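You operate a simulated robot arm through the tools that you are given. There is no shell and no other tool. Be economical: measure what you need, move in short steps, check, and stop when the job is done.

You run a simulated robot arm. Do the job below in one go: nothing can be reset, and whatever is moved stays where it is left.

TASK
Tension the belt to 250 newtons on the meter, lock it and test it with the white plunger.
Fine: free the orange lever first; leave the blue wheel and the grey lever; the green lamp must light. The line stays locked off, the carriage on its prop.
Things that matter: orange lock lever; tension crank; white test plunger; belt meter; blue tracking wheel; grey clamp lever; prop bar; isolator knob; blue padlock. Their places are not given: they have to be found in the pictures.

The check looks at the end state, three seconds after you hand in, the way a careful person would. Anything else that was tipped, shoved, dropped, spilled or broken makes it a failure.

THE ROBOT
A 7-joint arm with a two-finger parallel gripper, fixed in place. Base frame: the origin is at the foot of the arm, x ahead of it, y to its left, z up. Units: m, rad, N and s.
With the tool pointing down near the work surface it reaches from about 0.24 to 0.52 m from the base axis. Its first joint turns from -2.897 to 2.897 rad. Payload 3.91 kg.
Tool frame: the origin (TCP) lies between the finger pads and is the grasp point; the fingertips stand 0.03 m ahead of it; z points along the fingers, y is the line along which they close. The gripper opens to 0.11 m. The fingers are 0.02 m wide and 0.01 m thick; the gripper's body (0.048 by 0.112 m) begins 0.055 m behind the TCP.
Orientation is that of the tool frame in the base frame, as [roll, pitch, yaw] about the fixed x, y, z axes, in that order (R = Rz(yaw) Ry(pitch) Rx(roll)). With the fingers straight down and closing along the base's y, the tool's x points along the base's -x, its y along +y and its z along -z.

THE INTERFACE
- The arm moves only by the tool jog_arm. Its argument "targets" is a list of rows, each an object of numbers (a shift or turn left out is 0, a gripper value left out holds the last): "tx", "ty", "tz": the shift along the base's x, y, z in units of 20 mm (1.0 is 20 mm); "ax", "ay", "az": the turn, a rotation vector about the base's x, y, z in units of 5 degrees (1.0 is 5 degrees); "jaw": the gripper command, from -1 (fully open) to 1 (shut), values between in proportion. In form: [{"tx": .., "ty": .., "tz": .., "ax": .., "ay": .., "az": .., "jaw": ..}, ...]. A call has 1 to 8 rows; each row shifts and turns the commanded pose from where the row before left it. A call with a number of a shift or a turn outside -1 to 1 is refused whole. A row lasts 0.2 s, in which the tool goes at most 0.05 m and 0.15 rad; a call with a longer step from one row to the next is refused whole, and so is a gripper value outside its range. A pose out of reach is approached as far as the arm can. The call stops where the force on the tool passes 80 N (or 10 N more than at its start, if that is more) or the arm is blocked; 0.2 s more then pass. The fingers move at their own pace (about 0.153 m/s each) and stop on an object; they squeeze with about 30 N. The grip force told is the motor's: it shows also when the fingers shut on nothing. Time passes only in rows, and 0.2 s behind the last, so rows that do not move let the fingers close. It gives the time, the measured TCP pose, the force on the tool (base axes), the opening and the grip force at its end, in the units of the frame above (readings bear some noise).
- Cameras (640 x 400 px; columns grow to the right, rows downward): "scene" is fixed at [0.2173, -0.6424, 1.3976]; the picture's right is [0.99, -0.15, 0.00], its down [-0.05, -0.32, -0.94] and it looks along [0.15, 0.93, -0.33] (base axes); focal length 346 px, centre (320, 200). "wrist" rides on the gripper at [0.077, 0.007, -0.114] in the tool frame; the picture's right is [-0.09, 1.00, 0.00], its down [-0.80, -0.07, -0.59] and it looks along [-0.59, -0.05, 0.80] (tool axes); focal length 270 px, centre (320, 200).
- capture(camera): a new picture of that camera. No time passes.
- lift_body(by): slides the trunk up (or, below 0, down) by that many m; the arm rides with it, the base frame stays. It gives what a move gives, with no picture.
- pixel_to_xyz(camera, pixels): there is no depth. For up to 12 entries [column, row, z] of the newest picture of that camera ("zoom" is the newest enlarged one), the place [x, y] in the base frame at which the ray of that pixel passes the height z, good to about 0.002 m, but the place of the scene camera against the robot may be out by one fixed shift of up to 0.018 m in any direction. No time passes.
- inspect(camera, box): a new picture of the part [left, top, right, bottom] of that camera's present view, enlarged. No time passes.
- close_job(): hands the job in; it is judged then, once.

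Work in short steps. Measure before you move; look again where a grasp or a placing could have gone wrong, and mend it. You have 80 turns and 46 pictures in all, those below and enlarged ones among them. Open the gripper and draw the arm clear of the work before you hand the job in, unless the task says otherwise; then end with one line.

The tools are called after "Call:" as a command line: name --argument value ..., lists and objects as JSON in quotes. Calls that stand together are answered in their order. jog_arm: Moves the arm, as the interface text tells. Its arguments: {"type":"object","properties":{"targets":{"type":"array","items":{"type":"object","properties":{"tx":{"type":"number"},"ty":{"type":"number"},"tz":{"type":"number"},"ax":{"type":"number"},"ay":{"type":"number"},"az":{"type":"number"},"jaw":{"type":"number"}}}}},"required":["targets"]} The other tools are called the same way: lift_body (by) slides the trunk up or down; capture (camera) takes a picture; pixel_to_xyz (camera, pixels) gives the place at which the rays of pixels pass given heights; inspect (camera, box) takes an enlarged picture of a part of a camera's view; close_job () hands the job in.

At the start:

```text
clock: 0.0
ee_pos: [0.3523, 0.3367, 1.1699]
tcp_rot: [-3.141, -0.001, 3.141]
ft_force: [0.4, -0.8, 0.1]
grip_width: 0.1099
finger_force: 0.1
trunk travel left (down, up): [-0.55, 0.06]
```

scene: 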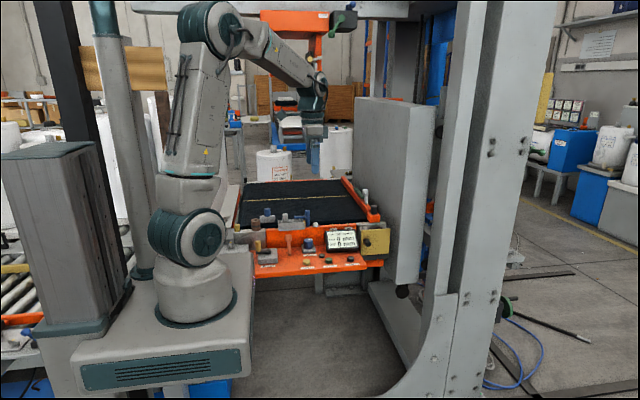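
wrist: 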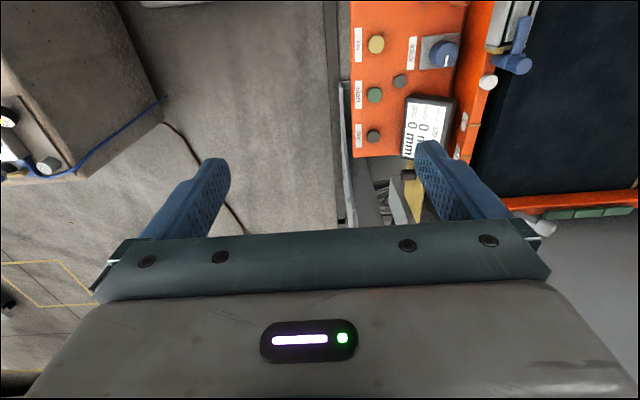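

I start by enlarging the work area in the scene camera, around the orange console (columns 220-400, rows 170-280).

Call:
inspect --camera "scene" --box '[225, 170, 395, 276]'

Call:
inspect --camera "wrist" --box '[330, 0, 640, 194]'

```text
3.76 times, centred on (310, 223) of scene
```

zoom: 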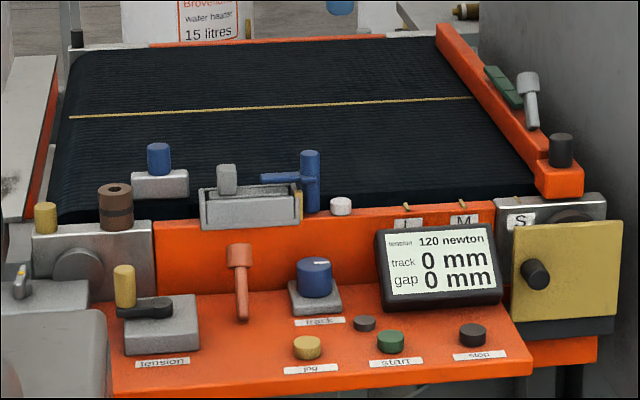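

```text
2.06 times, centred on (485, 97) of wrist
```

zoom: 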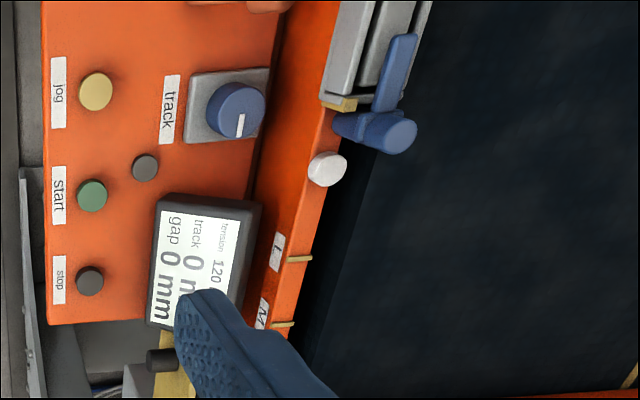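

Wrist and scene rays cross for the start button near (0.42, 0.43, 0.78), so the console faces -y at about z 0.78. I turn the tool +90° about z and draw back, high above everything, so the wrist camera looks along +y over the console.

Call:
jog_arm --targets '[{"ty": -0.8, "az": 1, "tx": -0.2}, {"ty": -0.8, "az": 1, "tx": -0.2}, {"ty": -0.8, "az": 1, "tx": -0.2}, {"ty": -0.8, "az": 1, "tx": -0.2}, {"ty": -0.8, "az": 1, "tx": -0.2}, {"ty": -0.8, "az": 1, "tx": -0.2}, {"ty": -0.8, "az": 1}, {"ty": -0.8, "az": 1}]'

Call:
jog_arm --targets '[{"az": 1}, {"az": 1}, {"az": 1}, {"az": 1}, {"az": 1}, {"az": 1}, {"az": 1}, {"az": 1}]'

Call:
jog_arm --targets '[{"az": 1}, {"az": 1}, {}]'

Call:
capture --camera "wrist"

```text
clock: 1.8
ee_pos: [0.3259, 0.207, 1.1718]
tcp_rot: [-3.142, 0.001, -2.443]
ft_force: [0.0, -0.4, 1.2]
grip_width: 0.1103
finger_force: 0.1
trunk travel left (down, up): [-0.55, 0.06]
```

```text
clock: 3.6
ee_pos: [0.327, 0.2093, 1.1697]
tcp_rot: [-3.14, 0.0, -1.743]
ft_force: [0.5, -0.5, -0.2]
grip_width: 0.1101
finger_force: 0.0
trunk travel left (down, up): [-0.55, 0.06]
```

```text
clock: 4.4
ee_pos: [0.326, 0.2093, 1.1697]
tcp_rot: [3.141, 0.0, -1.569]
ft_force: [0.4, 0.7, 0.7]
grip_width: 0.1098
finger_force: 0.0
trunk travel left (down, up): [-0.55, 0.06]
```

```text
41 pictures are left
```

wrist: 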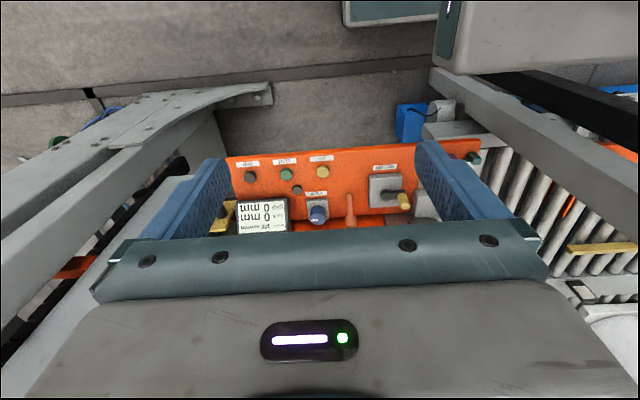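

The console panel is in view (rows 150-225); the gripper body hides the back row of parts. I enlarge this view, then go +y 0.14 to see the back row.

Call:
inspect --camera "wrist" --box '[200, 130, 500, 240]'

Call:
pixel_to_xyz --camera "wrist" --pixels '[[286, 174, 0.78], [298, 190, 0.78], [385, 190, 0.78], [404, 201, 0.82], [350, 218, 0.82], [318, 213, 0.82]]'

Call:
jog_arm --targets '[{"ty": 1}, {"ty": 1}, {"ty": 1}, {"ty": 1}, {"ty": 1}, {"ty": 1}, {"ty": 1}, {}]'

Call:
capture --camera "wrist"

```text
2.13 times, centred on (350, 185) of wrist
```

zoom: 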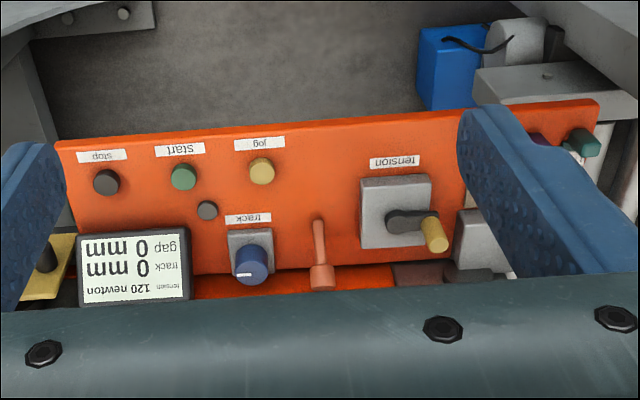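

```text
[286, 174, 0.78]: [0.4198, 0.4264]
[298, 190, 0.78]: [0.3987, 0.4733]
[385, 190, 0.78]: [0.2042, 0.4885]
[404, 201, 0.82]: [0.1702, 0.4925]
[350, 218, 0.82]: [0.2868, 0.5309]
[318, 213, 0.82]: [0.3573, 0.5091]
```

```text
clock: 6.2
ee_pos: [0.326, 0.3508, 1.1704]
tcp_rot: [-3.141, -0.001, -1.573]
ft_force: [-0.7, -0.3, 0.1]
grip_width: 0.1103
finger_force: 0.1
trunk travel left (down, up): [-0.55, 0.06]
```

```text
39 pictures are left
```

wrist: 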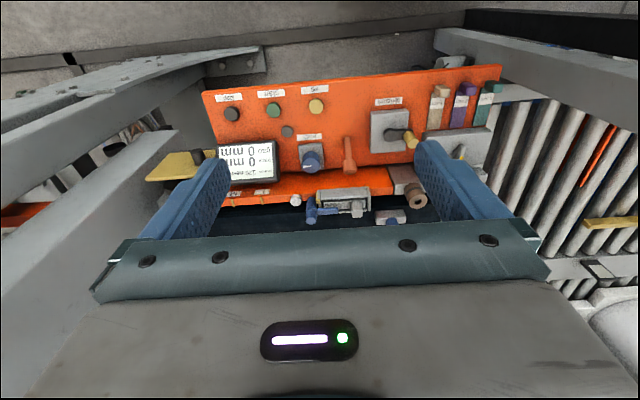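

Call:
inspect --camera "wrist" --box '[190, 60, 510, 240]'

Call:
inspect --camera "scene" --box '[225, 205, 325, 270]'

```text
2.00 times, centred on (350, 150) of wrist
```

zoom: 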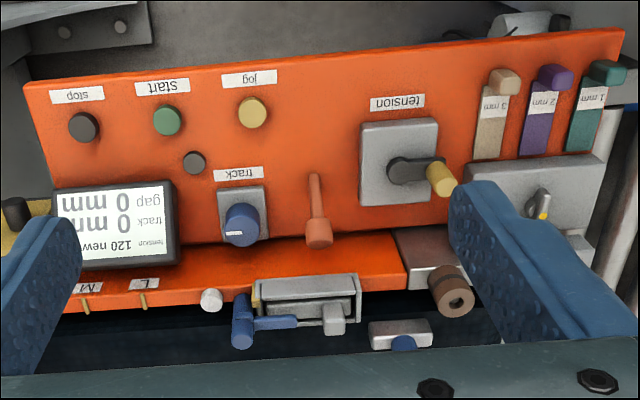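

```text
6.15 times, centred on (275, 238) of scene
```

zoom: 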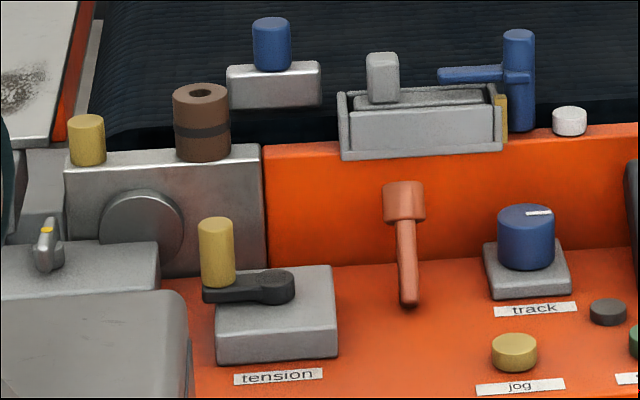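

I triangulate the orange lever, crank, handle and plunger by asking both cameras at several heights.

Call:
pixel_to_xyz --camera "wrist" --pixels '[[347.5, 150, 0.75], [347.5, 150, 0.8], [349, 178, 0.8], [349, 178, 0.85], [390, 145, 0.8], [390, 145, 0.85], [412, 153, 0.8], [412, 153, 0.85], [295.5, 210, 0.8], [295.5, 210, 0.9], [287, 141, 0.75], [287, 141, 0.8]]'

Call:
pixel_to_xyz --camera "scene" --pixels '[[291.3, 254.3, 0.75], [291.3, 254.3, 0.8], [290.5, 236.7, 0.8], [290.5, 236.7, 0.85], [270, 249.5, 0.8], [270, 249.5, 0.85], [260.3, 241, 0.8], [260.3, 241, 0.85], [317.5, 224.2, 0.8], [317.5, 224.2, 0.9], [323.8, 255, 0.75], [323.8, 255, 0.8]]'

```text
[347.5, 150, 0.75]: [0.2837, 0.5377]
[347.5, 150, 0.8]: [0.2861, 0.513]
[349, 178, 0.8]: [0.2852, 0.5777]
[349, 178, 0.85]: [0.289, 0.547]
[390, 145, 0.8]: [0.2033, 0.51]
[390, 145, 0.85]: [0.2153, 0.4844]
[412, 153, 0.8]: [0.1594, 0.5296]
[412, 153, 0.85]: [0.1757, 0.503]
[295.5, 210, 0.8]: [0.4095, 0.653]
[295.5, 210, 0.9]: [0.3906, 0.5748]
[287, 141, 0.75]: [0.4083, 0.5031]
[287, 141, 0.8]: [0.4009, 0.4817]
```

```text
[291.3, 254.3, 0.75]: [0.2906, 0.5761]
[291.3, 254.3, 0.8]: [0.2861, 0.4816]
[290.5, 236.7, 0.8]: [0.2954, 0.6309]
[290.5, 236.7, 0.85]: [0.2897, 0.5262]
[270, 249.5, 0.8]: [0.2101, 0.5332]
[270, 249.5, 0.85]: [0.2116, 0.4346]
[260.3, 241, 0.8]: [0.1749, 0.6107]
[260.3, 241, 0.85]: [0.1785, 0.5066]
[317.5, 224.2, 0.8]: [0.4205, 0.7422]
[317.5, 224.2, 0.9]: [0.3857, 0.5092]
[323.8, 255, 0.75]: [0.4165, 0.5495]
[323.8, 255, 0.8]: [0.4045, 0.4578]
```

Lever: base ≈(0.285, 0.524, 0.778), head ≈(0.287, 0.556, 0.836), leaning +y; crank pivot ≈(0.207, 0.502, 0.816), handle top ≈(0.177, 0.502, 0.852); plunger ≈(0.40, 0.608, 0.858). I check the heights of nearby obstacles (grey box, blue T, brown cylinder, panel edge).

Call:
pixel_to_xyz --camera "wrist" --pixels '[[356.5, 219, 0.85], [356.5, 219, 0.95], [311, 228, 0.85], [311, 228, 0.95], [418, 208, 0.85], [418, 208, 0.95], [312, 175, 0.8], [312, 175, 0.85], [334, 199, 0.85], [334, 199, 0.9]]'

Call:
pixel_to_xyz --camera "scene" --pixels '[[287.3, 214.2, 0.85], [287.3, 214.2, 0.95], [309.2, 210.7, 0.85], [309.2, 210.7, 0.95], [257.7, 220, 0.85], [257.7, 220, 0.95], [310.6, 240, 0.8], [310.6, 240, 0.85], [294, 229, 0.85], [294, 229, 0.9]]'

Call:
lift_body --by -0.12

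Call:
capture --camera "wrist"

Call:
capture --camera "scene"

```text
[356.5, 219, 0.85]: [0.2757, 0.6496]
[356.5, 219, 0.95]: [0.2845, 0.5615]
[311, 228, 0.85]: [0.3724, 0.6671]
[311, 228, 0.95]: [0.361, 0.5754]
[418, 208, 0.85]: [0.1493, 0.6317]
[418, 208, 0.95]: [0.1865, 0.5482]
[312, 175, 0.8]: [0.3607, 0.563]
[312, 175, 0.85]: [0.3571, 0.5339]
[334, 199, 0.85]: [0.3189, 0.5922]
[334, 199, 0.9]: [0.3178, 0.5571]
```

```text
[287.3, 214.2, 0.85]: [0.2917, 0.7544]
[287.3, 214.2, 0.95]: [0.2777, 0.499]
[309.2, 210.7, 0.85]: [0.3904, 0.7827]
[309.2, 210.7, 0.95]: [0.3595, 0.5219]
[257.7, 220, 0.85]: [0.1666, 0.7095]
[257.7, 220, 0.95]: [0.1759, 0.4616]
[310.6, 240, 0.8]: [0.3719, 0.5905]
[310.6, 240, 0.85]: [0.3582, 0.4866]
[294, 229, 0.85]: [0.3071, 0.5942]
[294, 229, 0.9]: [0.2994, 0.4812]
```

```text
clock: 7.7
ee_pos: [0.3254, 0.3499, 1.0492]
tcp_rot: [3.142, 0.0, -1.571]
ft_force: [0.3, 0.1, -0.2]
grip_width: 0.1102
finger_force: 0.1
trunk travel left (down, up): [-0.43, 0.18]
```

```text
36 pictures are left
```

wrist: 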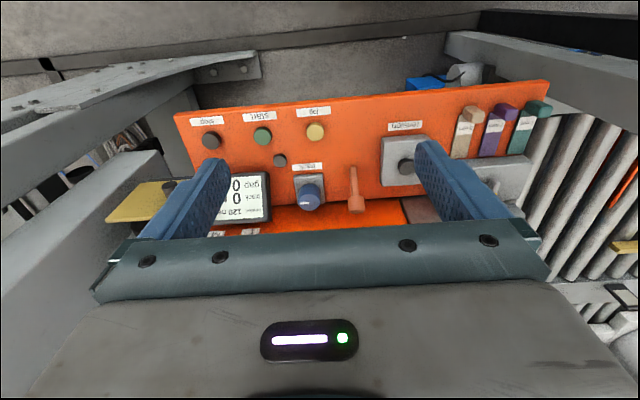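

```text
35 pictures are left
```

scene: 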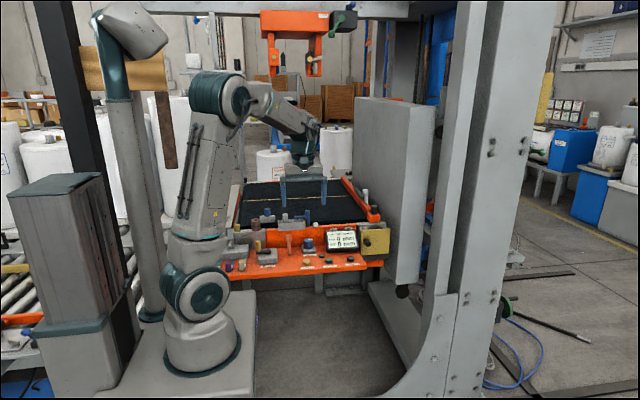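

Nearest obstacle to the lever: grey piece at (0.281, 0.594, 0.913) behind it. I tilt the tool 30° (fingers down and toward +y) so the hand stays on the -y side, and move to a pre-grasp above and in front of the lever head.

Call:
jog_arm --targets '[{"ax": 1, "tx": -0.4, "jaw": 0.1}, {"ax": 1, "tx": -0.4}, {"ax": 1, "tx": -0.4}, {"ax": 1, "tx": -0.4}, {"ax": 1, "tx": -0.3}, {"ax": 1}, {}]'

Call:
jog_arm --targets '[{"ty": 1}, {"ty": 1}, {"ty": 1}, {"ty": 1, "tz": -1}, {"ty": 1, "tz": -1}, {"tz": -1}, {"tz": -1}, {}]'

Call:
capture --camera "wrist"

```text
clock: 9.3
ee_pos: [0.2881, 0.3499, 1.0499]
tcp_rot: [-3.141, 0.526, -1.571]
ft_force: [-0.1, -0.7, 0.4]
grip_width: 0.0494
finger_force: 0.0
trunk travel left (down, up): [-0.43, 0.18]
```

```text
clock: 11.1
ee_pos: [0.2885, 0.4485, 0.9683]
tcp_rot: [-3.141, 0.523, -1.57]
ft_force: [0.3, -0.5, 0.1]
grip_width: 0.0496
finger_force: 0.1
trunk travel left (down, up): [-0.43, 0.18]
```

```text
34 pictures are left
```

wrist: 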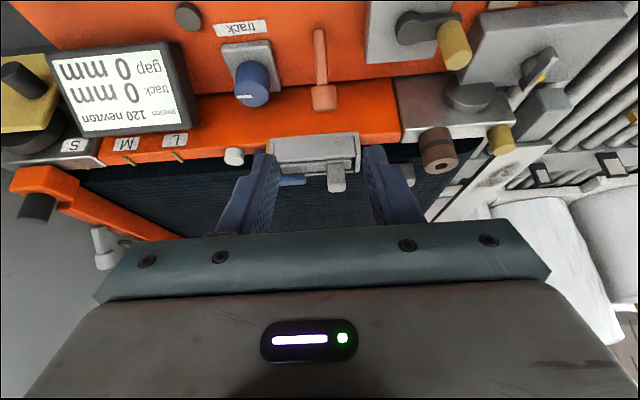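

Meter reads 120 newton; lever head at about (324, 98), base (320, 32). I verify its position from this closer view.

Call:
pixel_to_xyz --camera "wrist" --pixels '[[324, 98, 0.83], [324, 98, 0.84], [320, 32, 0.775], [320, 32, 0.785], [235, 156, 0.85], [235, 156, 0.86], [324, 110, 0.84], [322, 86, 0.82], [400, 100, 0.83]]'

Call:
inspect --camera "wrist" --box '[160, 0, 480, 200]'

```text
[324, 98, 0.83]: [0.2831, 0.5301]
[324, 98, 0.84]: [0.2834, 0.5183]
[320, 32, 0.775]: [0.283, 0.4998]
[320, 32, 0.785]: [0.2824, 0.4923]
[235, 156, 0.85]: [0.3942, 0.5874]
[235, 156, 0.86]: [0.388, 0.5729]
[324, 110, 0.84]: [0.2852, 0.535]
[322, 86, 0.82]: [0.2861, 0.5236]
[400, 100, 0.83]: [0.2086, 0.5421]
```

```text
2.00 times, centred on (320, 100) of wrist
```

zoom: 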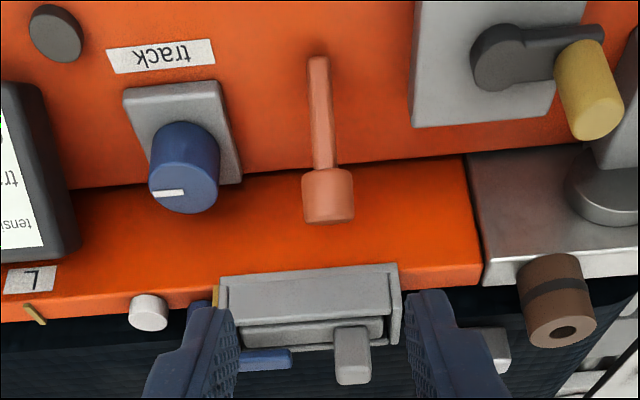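

The first enlargement was offset by 10 rows; corrected, the lever head centre is ≈(0.285, 0.543, 0.816), base z≈0.76. I approach along the tool axis to TCP (0.2855, 0.537, 0.826).

Call:
jog_arm --targets '[{"ty": 0.553, "tz": -0.8875, "tx": -0.15}, {"ty": 0.553, "tz": -0.8875}, {"ty": 0.553, "tz": -0.8875}, {"ty": 0.553, "tz": -0.8875}, {"ty": 0.553, "tz": -0.8875}, {"ty": 0.553, "tz": -0.8875}, {}]'

Call:
capture --camera "wrist"

Call:
inspect --camera "scene" --box '[240, 190, 340, 252]'

```text
clock: 12.7
ee_pos: [0.2847, 0.5171, 0.8613]
tcp_rot: [-3.14, 0.523, -1.569]
ft_force: [0.6, -0.8, -0.8]
grip_width: 0.0493
finger_force: 0.1
trunk travel left (down, up): [-0.43, 0.18]
```

```text
32 pictures are left
```

wrist: 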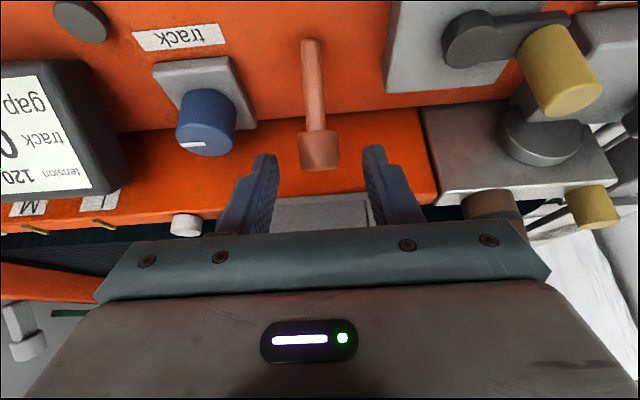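

```text
6.40 times, centred on (290, 221) of scene
```

zoom: 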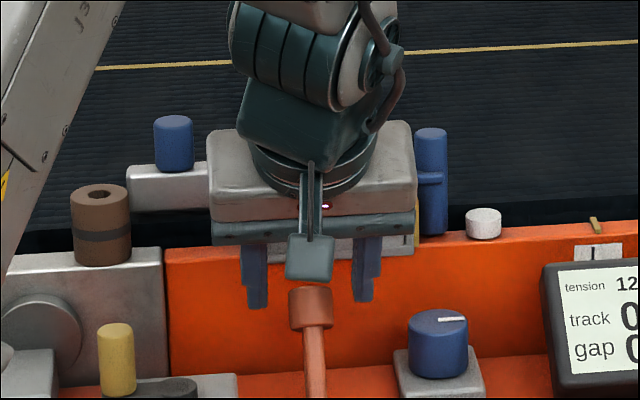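

Fingers straddle the lever (tips cols 265/372, head col 320), and this view confirms head end at ≈(y 0.547, z 0.825). I go the last bit and close.

Call:
jog_arm --targets '[{"ty": 0.5, "tz": -0.8875}, {"ty": 0.5, "tz": -0.8875}, {"jaw": 0.6}, {"jaw": 1}, {}, {}]'

Call:
capture --camera "wrist"

```text
clock: 14.1
ee_pos: [0.2844, 0.5378, 0.8256]
tcp_rot: [-3.141, 0.524, -1.572]
ft_force: [2.6, 2.7, -6.0]
grip_width: 0.0252
finger_force: 45.3
trunk travel left (down, up): [-0.43, 0.18]
```

```text
30 pictures are left
```

wrist: 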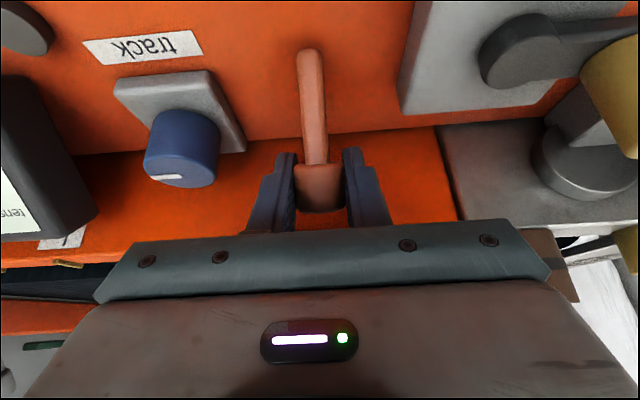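

Gripped (opening 25 mm). I swing gently toward -y along the arc about the lever's base, 10 mm, and read the force.

Call:
jog_arm --targets '[{"ty": -0.22, "tz": 0.11}, {"ty": -0.22, "tz": 0.1}, {}]'

```text
clock: 14.9
ee_pos: [0.2852, 0.5291, 0.8317]
tcp_rot: [-3.141, 0.524, -1.571]
ft_force: [1.3, 17.4, -7.3]
grip_width: 0.0254
finger_force: 44.7
trunk travel left (down, up): [-0.43, 0.18]
```

The TCP followed with 17 N of resistance; I continue the arc toward upright and look.

Call:
jog_arm --targets '[{"ty": -0.26, "tz": 0.08}, {"ty": -0.26, "tz": 0.06}, {"ty": -0.26, "tz": 0.03}, {"ty": -0.26, "tz": 0.01}, {}]'

Call:
capture --camera "wrist"

```text
clock: 16.1
ee_pos: [0.2846, 0.5087, 0.835]
tcp_rot: [-3.141, 0.525, -1.568]
ft_force: [-0.8, 18.6, 10.2]
grip_width: 0.0257
finger_force: 44.8
trunk travel left (down, up): [-0.43, 0.18]
```

```text
29 pictures are left
```

wrist: 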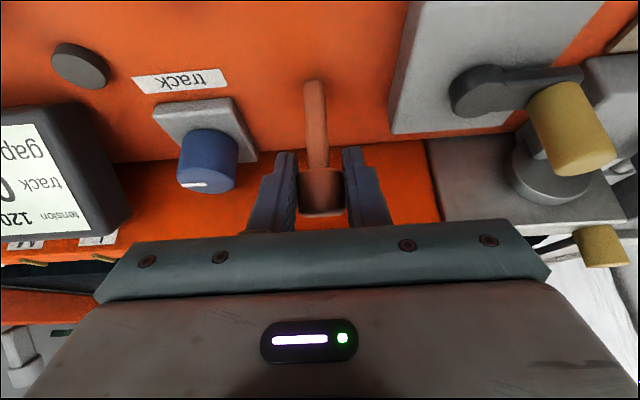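

The lever swings with the gripper. I continue over centre toward the mirrored position.

Call:
jog_arm --targets '[{"ty": -0.26, "tz": -0.02}, {"ty": -0.26, "tz": -0.04}, {"ty": -0.26, "tz": -0.06}, {"ty": -0.26, "tz": -0.09}, {"ty": -0.25, "tz": -0.12}, {}]'

Call:
inspect --camera "scene" --box '[240, 200, 400, 300]'

```text
clock: 17.5
ee_pos: [0.2842, 0.481, 0.8284]
tcp_rot: [3.139, 0.518, -1.572]
ft_force: [-1.5, 8.7, 2.9]
grip_width: 0.0115
finger_force: 45.5
trunk travel left (down, up): [-0.43, 0.18]
```

```text
4.00 times, centred on (320, 250) of scene
```

zoom: 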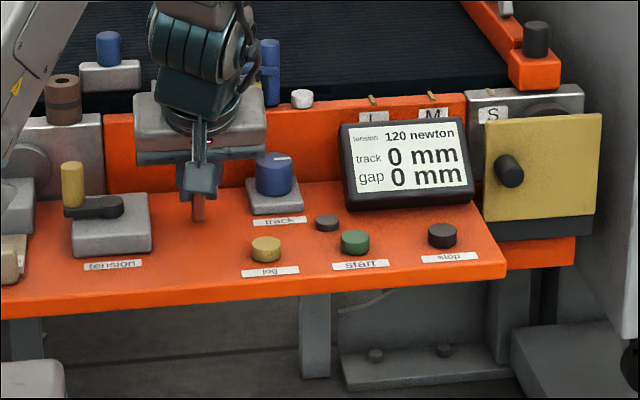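

Grip width dropped to 11.5 mm — fingers may have slipped off the head onto the shaft. I look with the wrist camera.

Call:
capture --camera "wrist"

```text
27 pictures are left
```

wrist: 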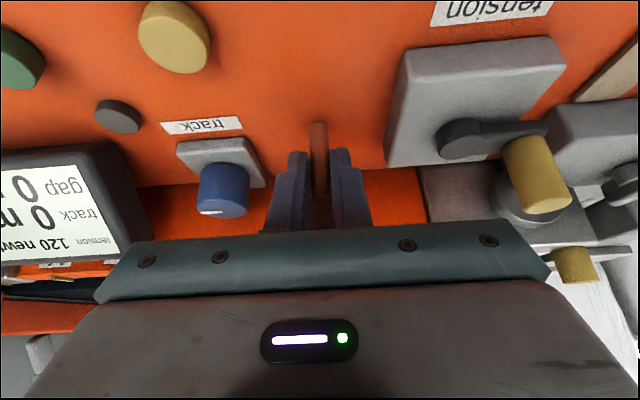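

The fingers now hold the shaft. I open and back off along the tool axis to see where the lever stands.

Call:
jog_arm --targets '[{"jaw": 0.1}, {"jaw": 0.1}, {"ty": -0.5, "tz": 0.866}, {"ty": -0.5, "tz": 0.866}, {"ty": -0.5, "tz": 0.866}, {"ty": -0.5, "tz": 0.866}, {}]'

Call:
capture --camera "wrist"

Call:
inspect --camera "scene" --box '[240, 200, 360, 275]'

```text
clock: 19.1
ee_pos: [0.2841, 0.4414, 0.8989]
tcp_rot: [3.14, 0.525, -1.571]
ft_force: [0.0, -0.3, 0.1]
grip_width: 0.0494
finger_force: 0.1
trunk travel left (down, up): [-0.43, 0.18]
```

```text
26 pictures are left
```

wrist: 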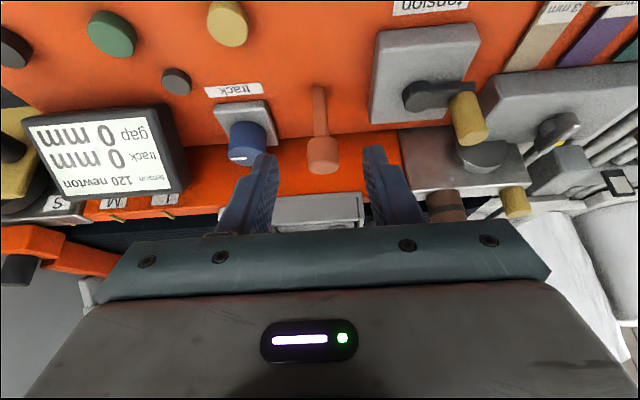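

```text
5.33 times, centred on (300, 238) of scene
```

zoom: 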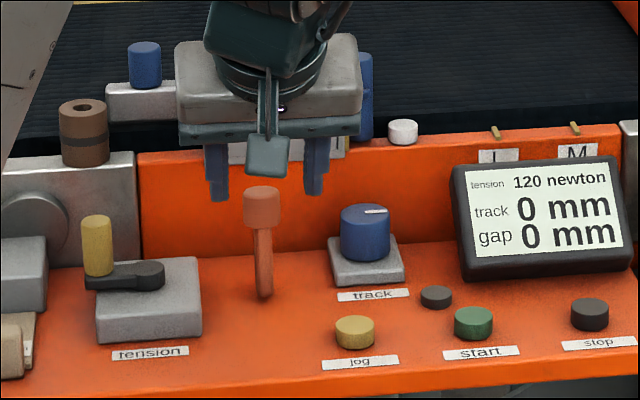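

The lever now stands nearly upright (head end ≈(0.524, 0.836), base y 0.512) — so it either slipped or needs more. I re-grip with the head deeper between the pads and pull on.

Call:
jog_arm --targets '[{"ty": 0.66, "tz": -0.63}, {"ty": 0.66, "tz": -0.63}, {"ty": 0.66, "tz": -0.63}, {"ty": 0.66, "tz": -0.63}, {"ty": 0.66, "tz": -0.63}, {"ty": 0.66, "tz": -0.63}, {"jaw": 1}, {}]'

Call:
jog_arm --targets '[{}, {"ty": -0.25, "tz": 0.02}, {"ty": -0.25, "tz": 0.0}, {}]'

```text
clock: 20.9
ee_pos: [0.2861, 0.5205, 0.8205]
tcp_rot: [3.141, 0.524, -1.571]
ft_force: [0.2, 2.5, -3.8]
grip_width: 0.0253
finger_force: 45.1
trunk travel left (down, up): [-0.43, 0.18]
```

```text
clock: 21.9
ee_pos: [0.2849, 0.5116, 0.8218]
tcp_rot: [3.141, 0.524, -1.569]
ft_force: [1.3, 18.5, -0.1]
grip_width: 0.0254
finger_force: 44.9
trunk travel left (down, up): [-0.43, 0.18]
```

Grip is firm; I continue the arc in small rows, checking grip width.

Call:
jog_arm --targets '[{"ty": -0.25, "tz": -0.02}, {"ty": -0.25, "tz": -0.03}, {"ty": -0.25, "tz": -0.06}, {}]'

Call:
jog_arm --targets '[{"ty": -0.22, "tz": -0.08}, {"ty": -0.22, "tz": -0.1}, {}]'

```text
clock: 22.9
ee_pos: [0.2842, 0.4953, 0.8182]
tcp_rot: [-3.14, 0.522, -1.571]
ft_force: [3.5, 15.9, 7.8]
grip_width: 0.0255
finger_force: 44.3
trunk travel left (down, up): [-0.43, 0.18]
```

```text
clock: 23.7
ee_pos: [0.2848, 0.486, 0.817]
tcp_rot: [-3.141, 0.524, -1.571]
ft_force: [2.9, 14.5, 11.1]
grip_width: 0.0253
finger_force: 45.2
trunk travel left (down, up): [-0.43, 0.18]
```

Still following, now about 24° past upright. I go on in small rows to find the end stop.

Call:
jog_arm --targets '[{"ty": -0.2, "tz": -0.1}, {"ty": -0.2, "tz": -0.12}, {}]'

Call:
capture --camera "wrist"

```text
clock: 24.5
ee_pos: [0.2856, 0.4781, 0.8139]
tcp_rot: [-3.14, 0.523, -1.571]
ft_force: [4.5, 14.5, 11.9]
grip_width: 0.0253
finger_force: 45.0
trunk travel left (down, up): [-0.43, 0.18]
```

```text
24 pictures are left
```

wrist: 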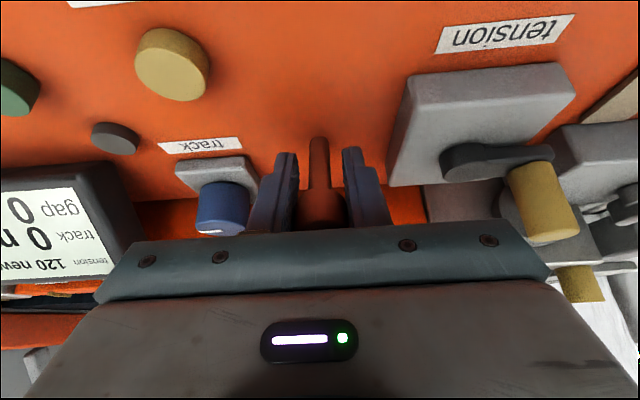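

Call:
jog_arm --targets '[{"ty": -0.2, "tz": -0.14}, {"ty": -0.2, "tz": -0.16}, {}]'

Call:
jog_arm --targets '[{"jaw": 0.1}, {"jaw": 0.1}, {"ty": -0.45, "tz": 0.866}, {"ty": -0.45, "tz": 0.866}, {"ty": -0.45, "tz": 0.866}, {"ty": -0.45, "tz": 0.866}, {}]'

Call:
capture --camera "wrist"

Call:
inspect --camera "scene" --box '[240, 200, 360, 275]'

```text
clock: 25.3
ee_pos: [0.2856, 0.4649, 0.8041]
tcp_rot: [3.136, 0.511, -1.576]
ft_force: [-0.2, -6.9, 3.0]
grip_width: 0.0194
finger_force: 44.6
trunk travel left (down, up): [-0.43, 0.18]
```

```text
clock: 26.9
ee_pos: [0.2853, 0.435, 0.8765]
tcp_rot: [-3.141, 0.523, -1.572]
ft_force: [-0.1, 0.0, 0.2]
grip_width: 0.0492
finger_force: 0.0
trunk travel left (down, up): [-0.43, 0.18]
```

```text
23 pictures are left
```

wrist: 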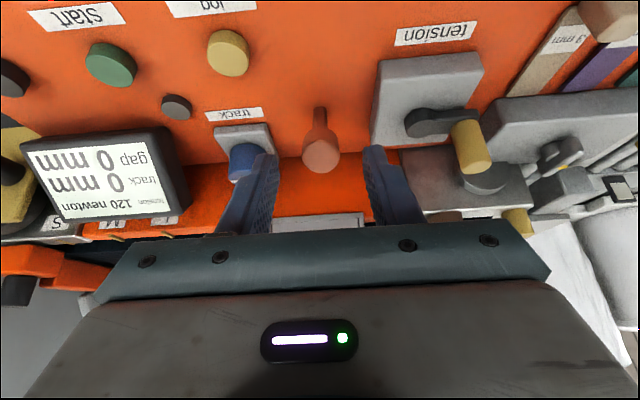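

```text
5.33 times, centred on (300, 238) of scene
```

zoom: 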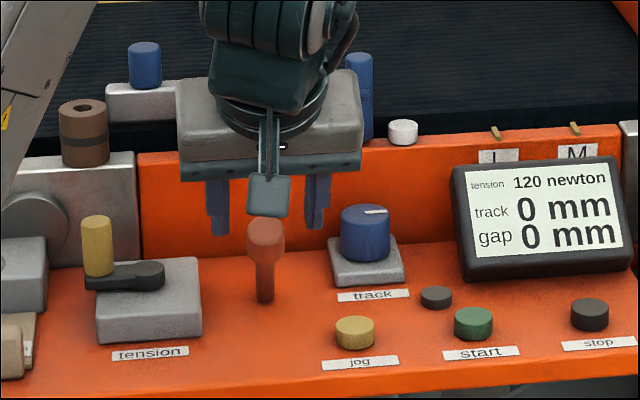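

The lever is now leaning forward ≈-28° (mirror of its start) and the last pull slipped at the stop: freed. Now locate the crank: handle top around (480,163), pivot cap (425,120).

Call:
inspect --camera "wrist" --box '[360, 40, 520, 190]'

Call:
pixel_to_xyz --camera "wrist" --pixels '[[479, 163, 0.83], [479, 163, 0.85], [425, 122, 0.8], [425, 122, 0.82], [320, 155, 0.82], [460, 128, 0.8]]'

```text
2.67 times, centred on (440, 115) of wrist
```

zoom: 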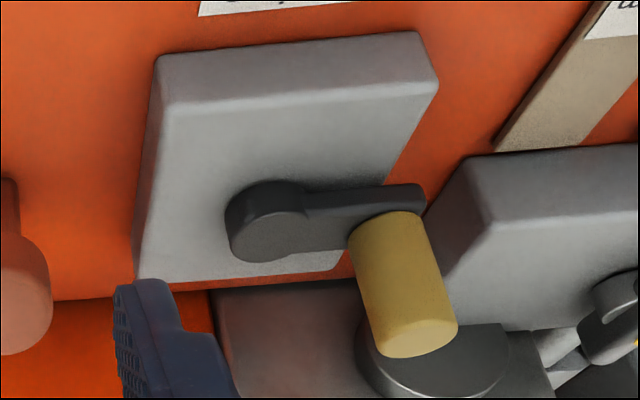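

```text
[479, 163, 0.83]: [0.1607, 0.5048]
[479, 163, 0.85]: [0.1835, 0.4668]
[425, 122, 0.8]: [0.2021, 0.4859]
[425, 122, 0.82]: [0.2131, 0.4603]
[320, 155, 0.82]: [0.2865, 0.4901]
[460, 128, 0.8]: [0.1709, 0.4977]
```

Combining views: crank pivot ≈(0.203, 0.492), handle ≈(0.170, 0.495), z 0.80–0.838, radius ≈0.033; neighbouring box tops z≈0.80. I move above the handle, keeping the 30° tilt.

Call:
jog_arm --targets '[{"tz": 0.9}, {"tz": 0.6, "tx": -0.95}, {"tx": -0.96}, {"tx": -0.96}, {"tx": -0.96}, {"tx": -0.96, "ty": 0.5}, {"tx": -0.96, "ty": 0.5}, {}]'

Call:
capture --camera "wrist"

```text
clock: 28.7
ee_pos: [0.1685, 0.4546, 0.9055]
tcp_rot: [3.141, 0.523, -1.57]
ft_force: [-0.1, -0.3, -0.5]
grip_width: 0.0497
finger_force: 0.1
trunk travel left (down, up): [-0.43, 0.18]
```

```text
20 pictures are left
```

wrist: 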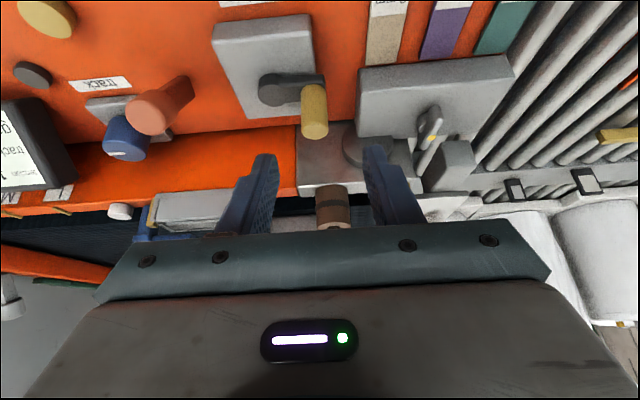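

Handle top at (314,130), nearly midway between fingertips (col 318). Verify.

Call:
pixel_to_xyz --camera "wrist" --pixels '[[314, 130, 0.8375], [314, 130, 0.845], [273, 93, 0.8], [314, 95, 0.805]]'

```text
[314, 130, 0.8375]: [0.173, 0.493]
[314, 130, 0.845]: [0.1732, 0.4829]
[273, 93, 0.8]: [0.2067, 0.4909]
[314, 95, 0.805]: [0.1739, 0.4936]
```

Handle (0.173, 0.493), pivot (0.2067, 0.491): radius ≈0.034. I descend to TCP (0.173, 0.485, 0.846) and close.

Call:
jog_arm --targets '[{"tx": 0.2, "ty": 0.38, "tz": -0.74}, {"ty": 0.38, "tz": -0.74}, {"ty": 0.38, "tz": -0.74}, {"ty": 0.38, "tz": -0.74}, {"jaw": 0.6}, {"jaw": 1}, {}, {}]'

Call:
capture --camera "wrist"

```text
clock: 30.5
ee_pos: [0.1735, 0.4854, 0.8453]
tcp_rot: [-3.139, 0.523, -1.571]
ft_force: [-2.2, -0.4, -5.3]
grip_width: 0.0198
finger_force: 44.7
trunk travel left (down, up): [-0.43, 0.18]
```

```text
19 pictures are left
```

wrist: 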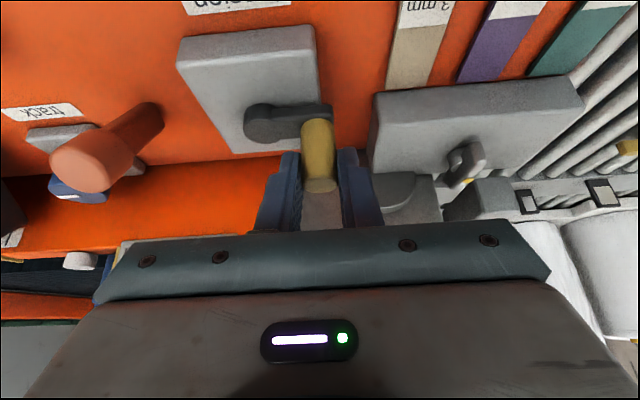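

Gripped at 19.8 mm. I turn the crank 20° clockwise (handle toward +y) along the circle and check force and meter.

Call:
jog_arm --targets '[{"tx": 0.026, "ty": 0.293}, {"tx": 0.076, "ty": 0.284}, {}]'

Call:
inspect --camera "scene" --box '[230, 205, 370, 292]'

```text
clock: 31.3
ee_pos: [0.175, 0.4975, 0.8464]
tcp_rot: [-3.141, 0.525, -1.569]
ft_force: [-3.9, 7.0, -4.1]
grip_width: 0.0189
finger_force: 44.6
trunk travel left (down, up): [-0.43, 0.18]
```

```text
4.57 times, centred on (300, 248) of scene
```

zoom: 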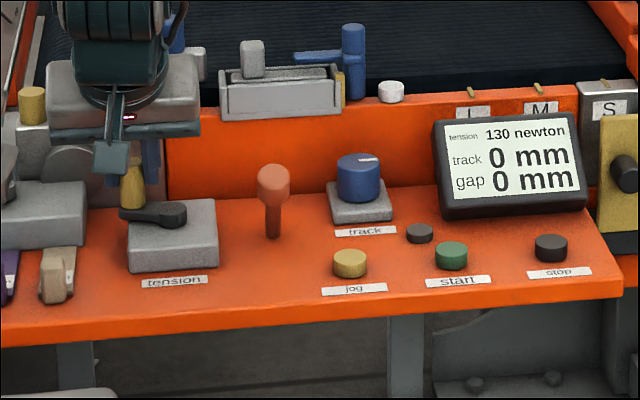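

Meter 130 newton: clockwise raises the tension by ≈0.5 N per degree. I carry on to 100°, in 10° rows.

Call:
jog_arm --targets '[{"tx": 0.124, "ty": 0.266}, {"tx": 0.1685, "ty": 0.2406}, {"tx": 0.2076, "ty": 0.2076}, {"tx": 0.2406, "ty": 0.1685}, {}]'

Call:
jog_arm --targets '[{"tx": 0.266, "ty": 0.124}, {"tx": 0.284, "ty": 0.076}, {"tx": 0.2925, "ty": 0.026}, {"tx": 0.2925, "ty": -0.026}, {}]'

Call:
inspect --camera "scene" --box '[230, 205, 370, 292]'

```text
clock: 32.5
ee_pos: [0.1932, 0.5169, 0.8458]
tcp_rot: [-3.137, 0.528, -1.572]
ft_force: [-5.3, 21.7, -2.4]
grip_width: 0.0183
finger_force: 44.8
trunk travel left (down, up): [-0.43, 0.18]
```

```text
clock: 33.7
ee_pos: [0.2145, 0.5155, 0.8464]
tcp_rot: [-3.14, 0.522, -1.572]
ft_force: [-2.2, -7.5, 9.8]
grip_width: 0.0187
finger_force: 45.4
trunk travel left (down, up): [-0.43, 0.18]
```

```text
4.57 times, centred on (300, 248) of scene
```

zoom: 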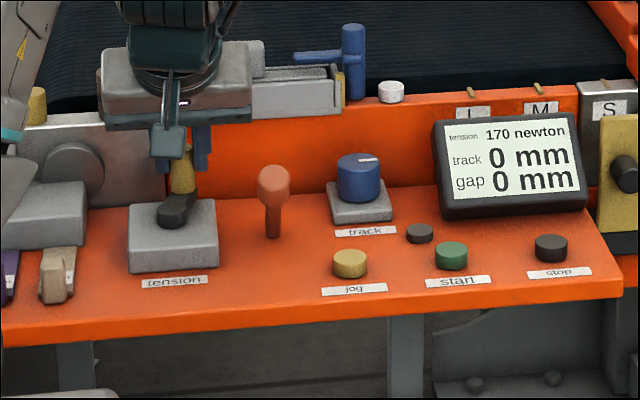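

170 newton at ≈100°, consistent with 0.5 N/deg; target is ≈260°. Continue to 180°.

Call:
jog_arm --targets '[{"tx": 0.284, "ty": -0.076}, {"tx": 0.266, "ty": -0.124}, {"tx": 0.2406, "ty": -0.1685}, {"tx": 0.2076, "ty": -0.2076}, {}]'

Call:
jog_arm --targets '[{"tx": 0.1685, "ty": -0.2406}, {"tx": 0.124, "ty": -0.266}, {"tx": 0.076, "ty": -0.284}, {"tx": 0.026, "ty": -0.2925}, {}]'

Call:
inspect --camera "scene" --box '[230, 205, 370, 292]'

```text
clock: 34.9
ee_pos: [0.2345, 0.5027, 0.846]
tcp_rot: [-3.141, 0.52, -1.572]
ft_force: [-9.1, -15.3, 6.6]
grip_width: 0.0181
finger_force: 45.5
trunk travel left (down, up): [-0.43, 0.18]
```

```text
clock: 36.1
ee_pos: [0.238, 0.4846, 0.8462]
tcp_rot: [-3.141, 0.525, -1.564]
ft_force: [-28.0, 12.1, 4.9]
grip_width: 0.0197
finger_force: 45.0
trunk travel left (down, up): [-0.43, 0.18]
```

```text
4.57 times, centred on (300, 248) of scene
```

zoom: 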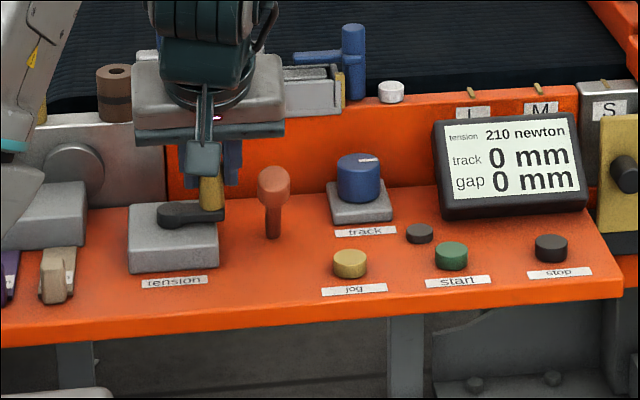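

210 newton at ≈180°, with -28 N radial force (my radius is slightly large); I trim x by 2 mm and go on to ≈240°.

Call:
jog_arm --targets '[{"tx": -0.066, "ty": -0.2925}, {"tx": -0.116, "ty": -0.284}, {"tx": -0.144, "ty": -0.266}, {}]'

Call:
jog_arm --targets '[{"tx": -0.1685, "ty": -0.2406}, {"tx": -0.2076, "ty": -0.2076}, {"tx": -0.2406, "ty": -0.1685}, {}]'

Call:
inspect --camera "scene" --box '[230, 205, 370, 292]'

```text
clock: 37.1
ee_pos: [0.2341, 0.4699, 0.8465]
tcp_rot: [-3.139, 0.525, -1.571]
ft_force: [-13.8, 24.1, -1.7]
grip_width: 0.0185
finger_force: 44.8
trunk travel left (down, up): [-0.43, 0.18]
```

```text
clock: 38.1
ee_pos: [0.2242, 0.4546, 0.8475]
tcp_rot: [-3.141, 0.522, -1.574]
ft_force: [7.6, 1.9, 7.3]
grip_width: 0.0191
finger_force: 45.1
trunk travel left (down, up): [-0.43, 0.18]
```

```text
4.57 times, centred on (300, 248) of scene
```

zoom: 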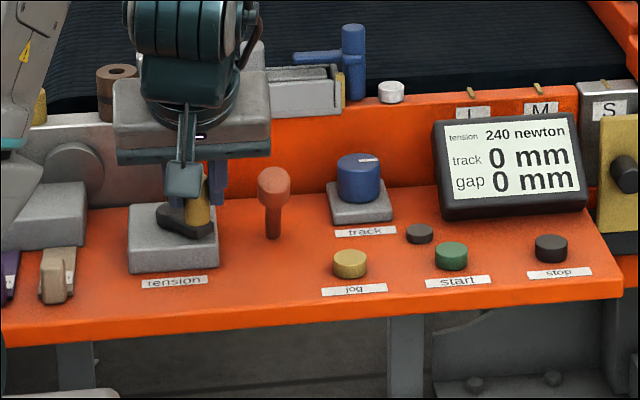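

240 newton at ≈238–240°. Another 20°.

Call:
jog_arm --targets '[{"tx": -0.28, "ty": -0.124}, {"tx": -0.29, "ty": -0.08}, {}]'

Call:
inspect --camera "scene" --box '[230, 205, 370, 292]'

```text
clock: 38.9
ee_pos: [0.2148, 0.4482, 0.8463]
tcp_rot: [3.141, 0.522, -1.579]
ft_force: [28.5, -14.7, 1.5]
grip_width: 0.0189
finger_force: 44.7
trunk travel left (down, up): [-0.43, 0.18]
```

```text
4.57 times, centred on (300, 248) of scene
```

zoom: 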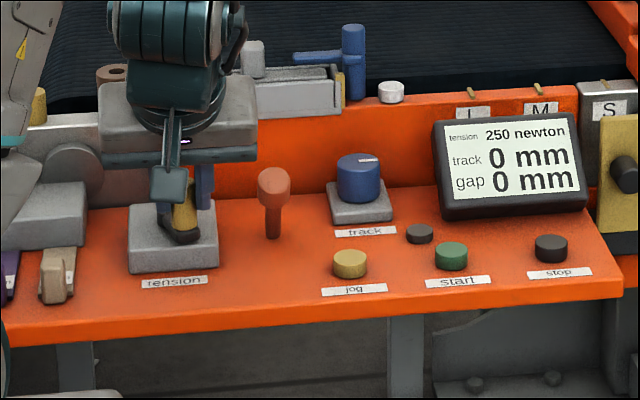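

Meter reads 250 newton. I release, back off along the tool axis and re-read.

Call:
jog_arm --targets '[{"jaw": 0.1}, {"jaw": 0.1}, {"ty": -0.45, "tz": 0.866}, {"ty": -0.45, "tz": 0.866}, {"ty": -0.45, "tz": 0.866}, {"tz": 0.9}, {}]'

Call:
capture --camera "wrist"

Call:
inspect --camera "scene" --box '[230, 205, 370, 292]'

```text
clock: 40.5
ee_pos: [0.2119, 0.4256, 0.917]
tcp_rot: [3.141, 0.524, -1.57]
ft_force: [0.4, -0.3, 0.3]
grip_width: 0.0495
finger_force: 0.0
trunk travel left (down, up): [-0.43, 0.18]
```

```text
13 pictures are left
```

wrist: 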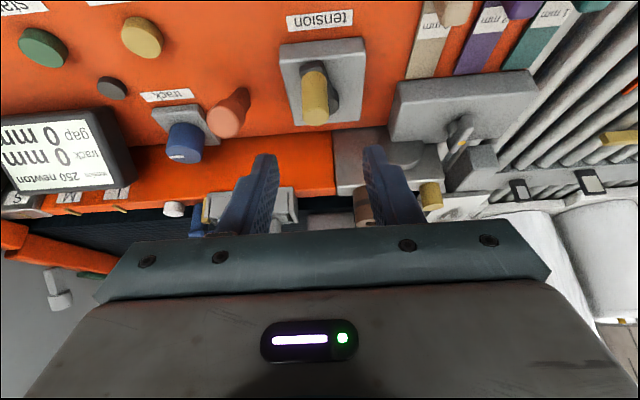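

```text
4.57 times, centred on (300, 248) of scene
```

zoom: 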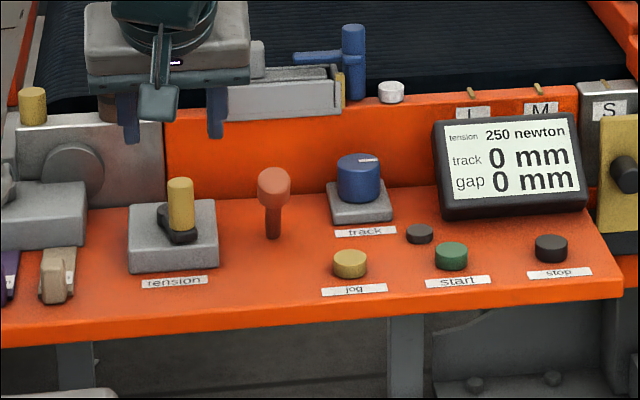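

Meter holds at 250. Now lock: go back over the lever head (≈(0.2855, 0.482, 0.816)) and grip it along its axis.

Call:
jog_arm --targets '[{"tx": 0.92, "ty": 0.2}, {"tx": 0.92, "ty": 0.2}, {"tx": 0.92, "ty": 0.2}, {"tx": 0.92, "ty": 0.2}, {"tz": -0.9}, {"tz": -0.9}, {}]'

Call:
capture --camera "wrist"

```text
clock: 42.1
ee_pos: [0.2858, 0.4386, 0.8791]
tcp_rot: [-3.142, 0.525, -1.571]
ft_force: [-0.5, 0.0, -0.5]
grip_width: 0.0495
finger_force: 0.0
trunk travel left (down, up): [-0.43, 0.18]
```

```text
11 pictures are left
```

wrist: 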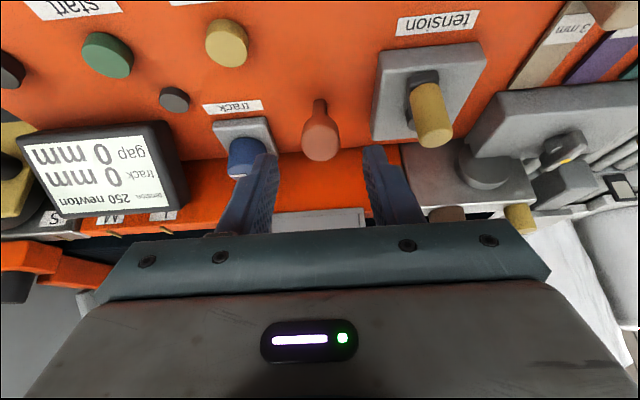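

Lever head (320,145) centred between the fingers, crank handle clear on the right. Descend and grip.

Call:
jog_arm --targets '[{"ty": 0.5, "tz": -0.78}, {"ty": 0.5, "tz": -0.78}, {"ty": 0.5, "tz": -0.78}, {"ty": 0.5, "tz": -0.78}, {"jaw": 1}, {}, {}]'

Call:
jog_arm --targets '[{"ty": 0.2, "tz": 0.1}, {"ty": 0.22, "tz": 0.09}, {"ty": 0.24, "tz": 0.08}, {}]'

```text
clock: 43.7
ee_pos: [0.2853, 0.4803, 0.8173]
tcp_rot: [-3.141, 0.522, -1.571]
ft_force: [-4.5, 3.6, -5.2]
grip_width: 0.0252
finger_force: 45.1
trunk travel left (down, up): [-0.43, 0.18]
```

```text
clock: 44.7
ee_pos: [0.2838, 0.495, 0.825]
tcp_rot: [-3.142, 0.528, -1.568]
ft_force: [-0.1, -0.4, -0.5]
grip_width: 0.0
finger_force: 37.9
trunk travel left (down, up): [-0.43, 0.18]
```

Grip width is 0 — the head slipped out. I look before doing anything.

Call:
capture --camera "wrist"

```text
10 pictures are left
```

wrist: 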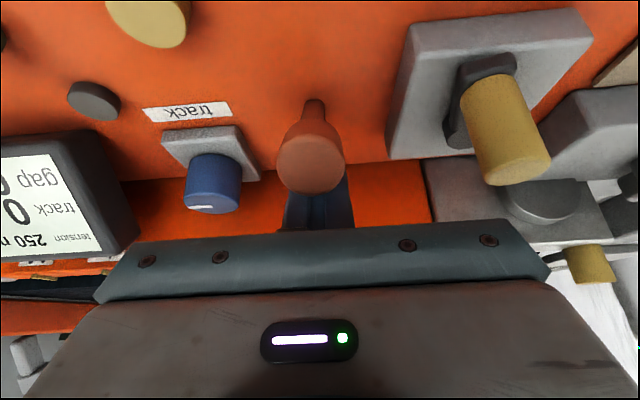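

The lever still leans -y (head end ≈y 0.479) with my closed fingers behind it. I lift, pass over to its -y side with closed fingers, and come down to push it toward +y.

Call:
jog_arm --targets '[{"tz": 1}, {"tz": 1}, {"tz": 1}, {"ty": -0.875}, {"ty": -0.875}, {"ty": -0.875}, {"ty": -0.875}, {}]'

Call:
jog_arm --targets '[{"tz": -0.85}, {"tz": -0.85}, {"tz": -0.85}, {"tz": -0.8}, {}]'

Call:
capture --camera "wrist"

```text
clock: 46.5
ee_pos: [0.2825, 0.4245, 0.8842]
tcp_rot: [3.14, 0.526, -1.572]
ft_force: [0.1, -0.1, -0.3]
grip_width: 0.0
finger_force: 37.8
trunk travel left (down, up): [-0.43, 0.18]
```

```text
clock: 47.7
ee_pos: [0.2852, 0.4221, 0.8161]
tcp_rot: [-3.141, 0.523, -1.571]
ft_force: [0.6, 0.1, -0.7]
grip_width: 0.0
finger_force: 37.9
trunk travel left (down, up): [-0.43, 0.18]
```

```text
9 pictures are left
```

wrist: 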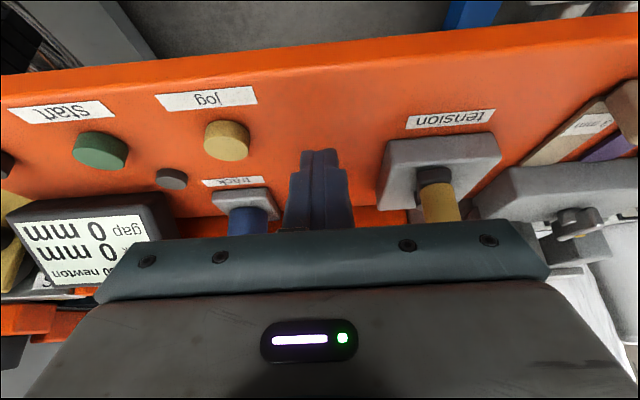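

Closed fingers stand in front of the lever (hidden behind them). I push toward +y, rising slightly with the arc.

Call:
jog_arm --targets '[{"ty": 0.4}, {"ty": 0.4}, {"ty": 0.3, "tz": 0.1}, {"ty": 0.3, "tz": 0.1}, {"ty": 0.3, "tz": 0.15}, {"ty": 0.3, "tz": 0.15}, {}]'

Call:
jog_arm --targets '[{"ty": 0.3, "tz": 0.15}, {"ty": 0.3, "tz": 0.1}, {"ty": 0.3}, {}]'

Call:
inspect --camera "scene" --box '[230, 205, 370, 292]'

```text
clock: 49.3
ee_pos: [0.2838, 0.4622, 0.8262]
tcp_rot: [3.141, 0.522, -1.572]
ft_force: [-0.5, -1.4, 0.5]
grip_width: 0.0
finger_force: 36.8
trunk travel left (down, up): [-0.43, 0.18]
```

```text
clock: 50.3
ee_pos: [0.2861, 0.4816, 0.8307]
tcp_rot: [-3.141, 0.525, -1.57]
ft_force: [0.2, 0.4, 0.8]
grip_width: 0.0
finger_force: 37.7
trunk travel left (down, up): [-0.43, 0.18]
```

```text
4.57 times, centred on (300, 248) of scene
```

zoom: 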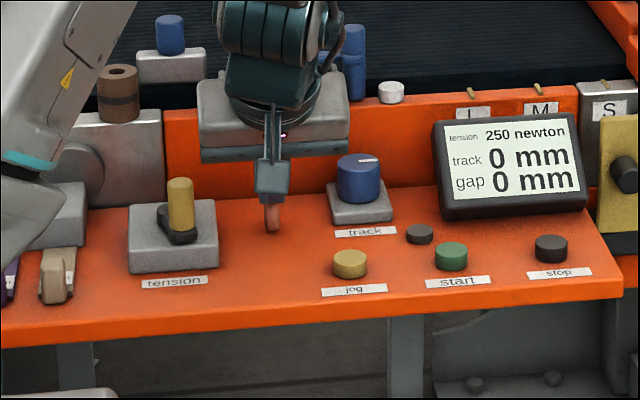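

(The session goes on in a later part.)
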